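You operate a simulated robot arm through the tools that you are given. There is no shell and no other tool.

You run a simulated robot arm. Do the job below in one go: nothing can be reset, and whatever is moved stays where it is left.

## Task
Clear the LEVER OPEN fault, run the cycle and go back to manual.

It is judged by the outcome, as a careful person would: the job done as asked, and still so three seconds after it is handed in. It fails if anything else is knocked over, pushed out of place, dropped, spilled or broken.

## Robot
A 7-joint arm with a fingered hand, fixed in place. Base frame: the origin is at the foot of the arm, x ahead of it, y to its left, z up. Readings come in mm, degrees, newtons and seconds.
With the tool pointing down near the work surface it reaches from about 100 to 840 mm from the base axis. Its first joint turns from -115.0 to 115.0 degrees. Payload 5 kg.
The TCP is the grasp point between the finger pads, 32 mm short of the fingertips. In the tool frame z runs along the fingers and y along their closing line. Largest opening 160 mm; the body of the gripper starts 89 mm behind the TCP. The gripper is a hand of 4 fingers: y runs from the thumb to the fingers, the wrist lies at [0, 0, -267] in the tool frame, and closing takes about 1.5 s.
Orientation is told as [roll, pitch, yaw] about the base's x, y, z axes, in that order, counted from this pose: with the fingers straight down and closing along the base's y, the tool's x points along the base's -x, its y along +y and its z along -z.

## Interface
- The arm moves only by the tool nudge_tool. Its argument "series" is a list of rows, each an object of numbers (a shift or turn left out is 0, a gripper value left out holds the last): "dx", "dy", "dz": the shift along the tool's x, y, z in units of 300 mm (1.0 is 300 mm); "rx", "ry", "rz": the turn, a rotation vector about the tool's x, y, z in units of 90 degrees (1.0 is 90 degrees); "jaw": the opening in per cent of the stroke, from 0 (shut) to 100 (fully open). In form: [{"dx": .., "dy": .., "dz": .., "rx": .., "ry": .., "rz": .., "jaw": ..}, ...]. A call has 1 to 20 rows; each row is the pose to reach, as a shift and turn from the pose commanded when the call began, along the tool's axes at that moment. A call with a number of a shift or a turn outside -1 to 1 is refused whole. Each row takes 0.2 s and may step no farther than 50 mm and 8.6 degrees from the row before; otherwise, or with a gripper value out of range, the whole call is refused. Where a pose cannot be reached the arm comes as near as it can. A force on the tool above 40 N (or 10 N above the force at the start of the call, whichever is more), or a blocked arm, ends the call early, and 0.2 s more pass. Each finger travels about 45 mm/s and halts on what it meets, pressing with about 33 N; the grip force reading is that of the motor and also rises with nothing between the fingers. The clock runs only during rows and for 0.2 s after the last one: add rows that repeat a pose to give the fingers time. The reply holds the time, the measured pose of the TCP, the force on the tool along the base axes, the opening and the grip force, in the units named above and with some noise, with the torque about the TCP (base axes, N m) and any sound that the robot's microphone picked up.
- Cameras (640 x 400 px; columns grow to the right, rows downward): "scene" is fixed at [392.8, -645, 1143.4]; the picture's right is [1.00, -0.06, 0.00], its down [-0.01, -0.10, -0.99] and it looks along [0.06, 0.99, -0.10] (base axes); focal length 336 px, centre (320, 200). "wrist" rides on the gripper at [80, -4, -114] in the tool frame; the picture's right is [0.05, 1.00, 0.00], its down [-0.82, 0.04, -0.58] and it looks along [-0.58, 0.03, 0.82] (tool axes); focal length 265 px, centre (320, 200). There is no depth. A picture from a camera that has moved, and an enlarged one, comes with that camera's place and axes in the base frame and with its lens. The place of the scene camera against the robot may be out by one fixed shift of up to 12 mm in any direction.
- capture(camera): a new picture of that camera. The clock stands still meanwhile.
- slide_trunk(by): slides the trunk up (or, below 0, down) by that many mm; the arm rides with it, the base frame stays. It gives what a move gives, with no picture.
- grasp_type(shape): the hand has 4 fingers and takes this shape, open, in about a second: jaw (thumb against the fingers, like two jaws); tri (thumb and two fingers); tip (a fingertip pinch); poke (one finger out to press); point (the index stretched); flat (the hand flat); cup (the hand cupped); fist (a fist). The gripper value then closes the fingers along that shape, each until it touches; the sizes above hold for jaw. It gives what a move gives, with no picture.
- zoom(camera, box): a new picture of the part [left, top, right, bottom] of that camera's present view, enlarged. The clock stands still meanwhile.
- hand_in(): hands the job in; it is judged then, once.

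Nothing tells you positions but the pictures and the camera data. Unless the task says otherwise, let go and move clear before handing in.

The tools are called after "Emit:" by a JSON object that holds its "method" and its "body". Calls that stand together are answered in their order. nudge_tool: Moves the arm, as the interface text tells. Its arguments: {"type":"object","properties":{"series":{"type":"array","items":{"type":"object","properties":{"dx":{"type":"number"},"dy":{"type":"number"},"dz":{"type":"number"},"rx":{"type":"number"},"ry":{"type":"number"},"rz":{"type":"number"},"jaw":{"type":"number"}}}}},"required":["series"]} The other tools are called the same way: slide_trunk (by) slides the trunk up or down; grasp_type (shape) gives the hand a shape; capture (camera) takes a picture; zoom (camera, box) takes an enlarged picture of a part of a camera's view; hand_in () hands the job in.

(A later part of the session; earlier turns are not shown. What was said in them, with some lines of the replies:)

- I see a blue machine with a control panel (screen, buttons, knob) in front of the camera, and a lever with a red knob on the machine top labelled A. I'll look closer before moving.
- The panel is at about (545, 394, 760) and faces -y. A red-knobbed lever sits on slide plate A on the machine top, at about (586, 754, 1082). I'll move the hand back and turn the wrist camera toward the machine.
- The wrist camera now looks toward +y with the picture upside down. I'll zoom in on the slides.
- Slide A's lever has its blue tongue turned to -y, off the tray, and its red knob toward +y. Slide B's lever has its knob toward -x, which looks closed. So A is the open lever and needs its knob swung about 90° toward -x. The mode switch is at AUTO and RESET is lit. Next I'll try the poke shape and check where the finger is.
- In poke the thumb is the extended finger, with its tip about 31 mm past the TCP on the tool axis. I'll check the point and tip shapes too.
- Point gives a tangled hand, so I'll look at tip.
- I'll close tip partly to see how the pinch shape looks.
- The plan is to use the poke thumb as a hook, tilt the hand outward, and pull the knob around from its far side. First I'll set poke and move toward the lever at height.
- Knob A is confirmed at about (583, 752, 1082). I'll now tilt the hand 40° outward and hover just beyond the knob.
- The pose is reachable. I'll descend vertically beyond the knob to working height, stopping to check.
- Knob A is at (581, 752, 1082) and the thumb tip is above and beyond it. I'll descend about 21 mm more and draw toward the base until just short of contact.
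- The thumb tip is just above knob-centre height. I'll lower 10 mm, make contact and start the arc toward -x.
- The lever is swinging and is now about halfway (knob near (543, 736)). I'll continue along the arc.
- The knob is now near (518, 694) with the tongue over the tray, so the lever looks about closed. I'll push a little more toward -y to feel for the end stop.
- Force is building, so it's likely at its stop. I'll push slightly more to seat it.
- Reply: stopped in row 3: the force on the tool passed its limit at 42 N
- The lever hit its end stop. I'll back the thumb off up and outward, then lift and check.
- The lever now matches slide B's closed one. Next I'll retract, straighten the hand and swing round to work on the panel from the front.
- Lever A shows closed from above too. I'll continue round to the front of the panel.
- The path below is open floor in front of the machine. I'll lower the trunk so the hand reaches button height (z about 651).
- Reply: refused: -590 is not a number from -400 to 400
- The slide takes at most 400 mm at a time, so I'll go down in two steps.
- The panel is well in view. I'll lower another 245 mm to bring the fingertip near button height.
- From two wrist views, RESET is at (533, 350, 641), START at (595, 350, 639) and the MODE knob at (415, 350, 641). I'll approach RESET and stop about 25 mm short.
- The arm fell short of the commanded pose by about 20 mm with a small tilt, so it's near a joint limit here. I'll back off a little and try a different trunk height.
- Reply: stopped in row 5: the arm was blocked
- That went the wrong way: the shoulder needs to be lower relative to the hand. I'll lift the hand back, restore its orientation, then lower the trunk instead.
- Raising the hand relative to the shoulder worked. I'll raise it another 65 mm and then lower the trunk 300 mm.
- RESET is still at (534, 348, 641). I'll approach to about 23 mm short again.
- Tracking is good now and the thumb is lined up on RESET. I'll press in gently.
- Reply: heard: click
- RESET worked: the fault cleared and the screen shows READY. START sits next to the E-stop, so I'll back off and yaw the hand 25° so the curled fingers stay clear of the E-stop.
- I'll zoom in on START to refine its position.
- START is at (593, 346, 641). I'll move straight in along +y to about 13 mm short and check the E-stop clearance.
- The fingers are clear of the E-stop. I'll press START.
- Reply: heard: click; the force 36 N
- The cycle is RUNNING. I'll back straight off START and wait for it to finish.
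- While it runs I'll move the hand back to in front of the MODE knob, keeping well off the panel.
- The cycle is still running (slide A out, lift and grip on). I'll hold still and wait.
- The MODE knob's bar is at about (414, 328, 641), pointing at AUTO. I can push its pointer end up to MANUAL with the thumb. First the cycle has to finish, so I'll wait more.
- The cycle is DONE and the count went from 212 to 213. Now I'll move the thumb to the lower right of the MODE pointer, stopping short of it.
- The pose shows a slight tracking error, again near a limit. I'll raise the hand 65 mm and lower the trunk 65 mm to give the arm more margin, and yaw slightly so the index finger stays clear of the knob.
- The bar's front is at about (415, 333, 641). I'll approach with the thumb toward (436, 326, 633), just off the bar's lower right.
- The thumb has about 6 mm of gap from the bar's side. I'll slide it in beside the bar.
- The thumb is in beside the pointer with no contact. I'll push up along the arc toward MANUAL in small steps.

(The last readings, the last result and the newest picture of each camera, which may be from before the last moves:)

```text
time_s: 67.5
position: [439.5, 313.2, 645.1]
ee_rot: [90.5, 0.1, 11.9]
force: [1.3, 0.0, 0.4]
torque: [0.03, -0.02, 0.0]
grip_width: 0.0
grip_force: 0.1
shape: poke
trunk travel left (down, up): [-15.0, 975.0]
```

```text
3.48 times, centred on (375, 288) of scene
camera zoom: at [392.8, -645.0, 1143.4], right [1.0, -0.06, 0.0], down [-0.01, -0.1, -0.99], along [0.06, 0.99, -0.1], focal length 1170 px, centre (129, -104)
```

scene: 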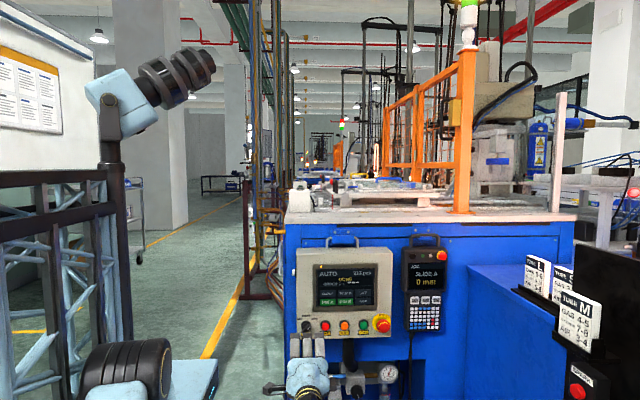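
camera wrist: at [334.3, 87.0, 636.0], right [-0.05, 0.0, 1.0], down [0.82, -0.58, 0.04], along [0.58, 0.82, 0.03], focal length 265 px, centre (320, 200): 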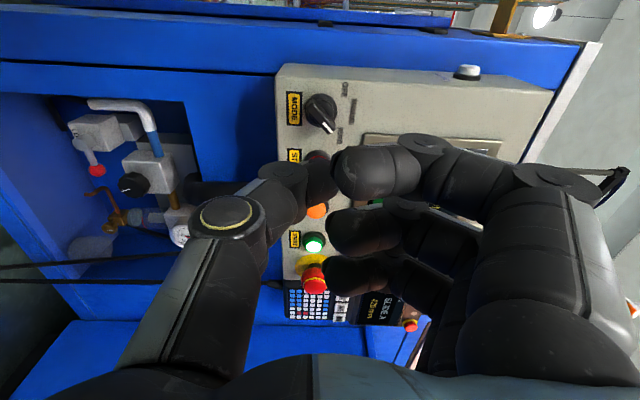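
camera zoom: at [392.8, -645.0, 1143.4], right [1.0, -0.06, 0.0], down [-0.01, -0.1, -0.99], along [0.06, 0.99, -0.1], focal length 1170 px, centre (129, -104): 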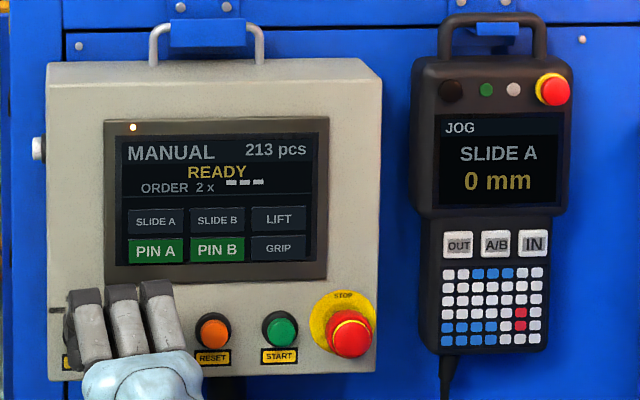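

The knob snapped to MANUAL and the screen reads MANUAL / READY, 213 pcs. I'll ease the thumb off sideways slightly and withdraw straight back.

Emit:
{"method": "nudge_tool", "body": {"series": [{"dx": -0.01, "dz": -0.002}, {"dx": 0.001, "dz": -0.068}, {"dx": 0.0286, "dz": -0.198}, {"dx": 0.06, "dz": -0.34}, {"dx": 0.091, "dz": -0.49}, {"dx": 0.091, "dz": -0.49}]}}

Emit:
{"method": "zoom", "body": {"camera": "scene", "box": [290, 230, 460, 345]}}

Emit:
{"method": "capture", "body": {"camera": "wrist"}}

Emit:
{"method": "zoom", "body": {"camera": "scene", "box": [285, 130, 485, 240]}}

```text
time_s: 68.9
position: [442.2, 160.9, 641.3]
ee_rot: [90.5, 0.0, 11.9]
force: [0.2, 0.6, 0.5]
torque: [0.01, 0.02, -0.02]
grip_width: 0.0
grip_force: 0.1
shape: poke
trunk travel left (down, up): [-15.0, 975.0]
```

```text
3.48 times, centred on (375, 288) of scene
camera zoom: at [392.8, -645.0, 1143.4], right [1.0, -0.06, 0.0], down [-0.01, -0.1, -0.99], along [0.06, 0.99, -0.1], focal length 1170 px, centre (129, -104)
```

zoom: 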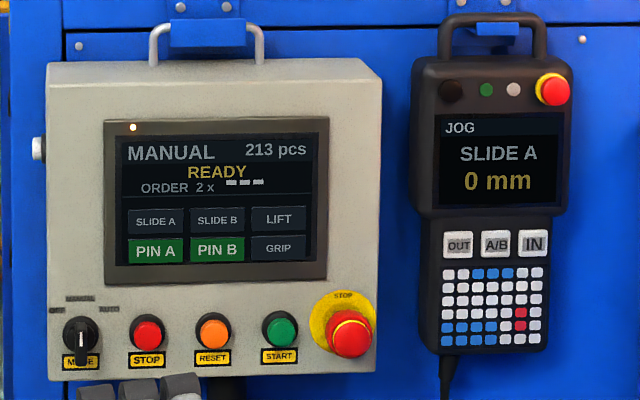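

```text
taken
camera wrist: at [387.6, 33.4, 637.3], right [-0.05, -0.02, 1.0], down [0.92, -0.4, 0.04], along [0.4, 0.92, 0.04], focal length 265 px, centre (320, 200)
```

wrist: 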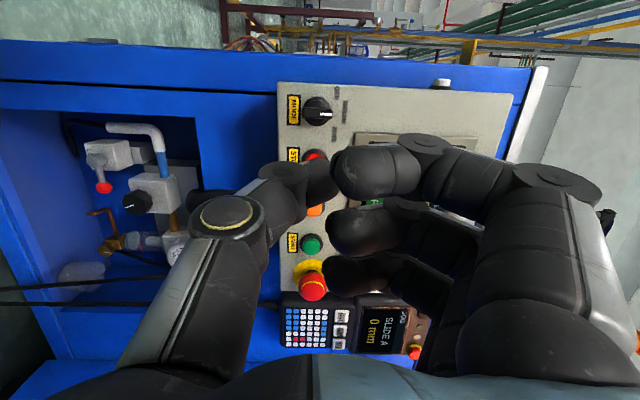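

```text
3.20 times, centred on (385, 185) of scene
camera zoom: at [392.8, -645.0, 1143.4], right [1.0, -0.06, 0.0], down [-0.01, -0.1, -0.99], along [0.06, 0.99, -0.1], focal length 1077 px, centre (112, 248)
```

zoom: 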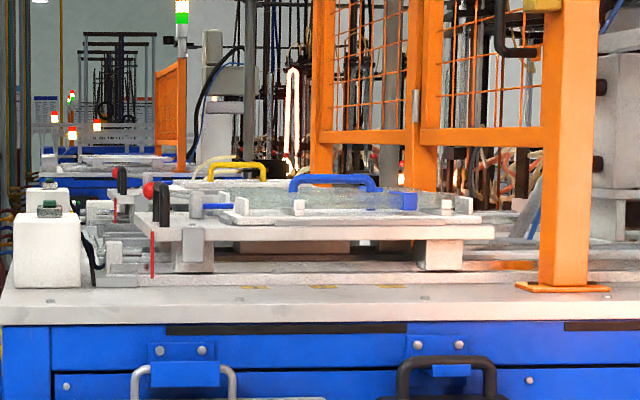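

The lever is closed, the cycle is done (213 pcs), the mode is MANUAL with READY showing, and the hand is clear with nothing else disturbed. I'm handing in.

Emit:
{"method": "hand_in", "body": {}}

```text
The job is handed in.
```

The LEVER OPEN fault is cleared, the cycle has run once, and the machine is back in MANUAL. The screen read MANUAL and READY when I handed in.

- **Fault:** slide A's clamp lever was open. I swung it closed to its end stop and pressed RESET, which cleared the fault.
- **Cycle:** I pressed START in AUTO. The cycle ran to DONE, and the piece count went from 212 to 213.
- **Mode:** I turned the MODE knob from AUTO to MANUAL and moved the hand clear of the panel.

The screen also shows "ORDER 2 x", which didn't change after the cycle. I took "run the cycle" to mean one cycle, so I ran only one.
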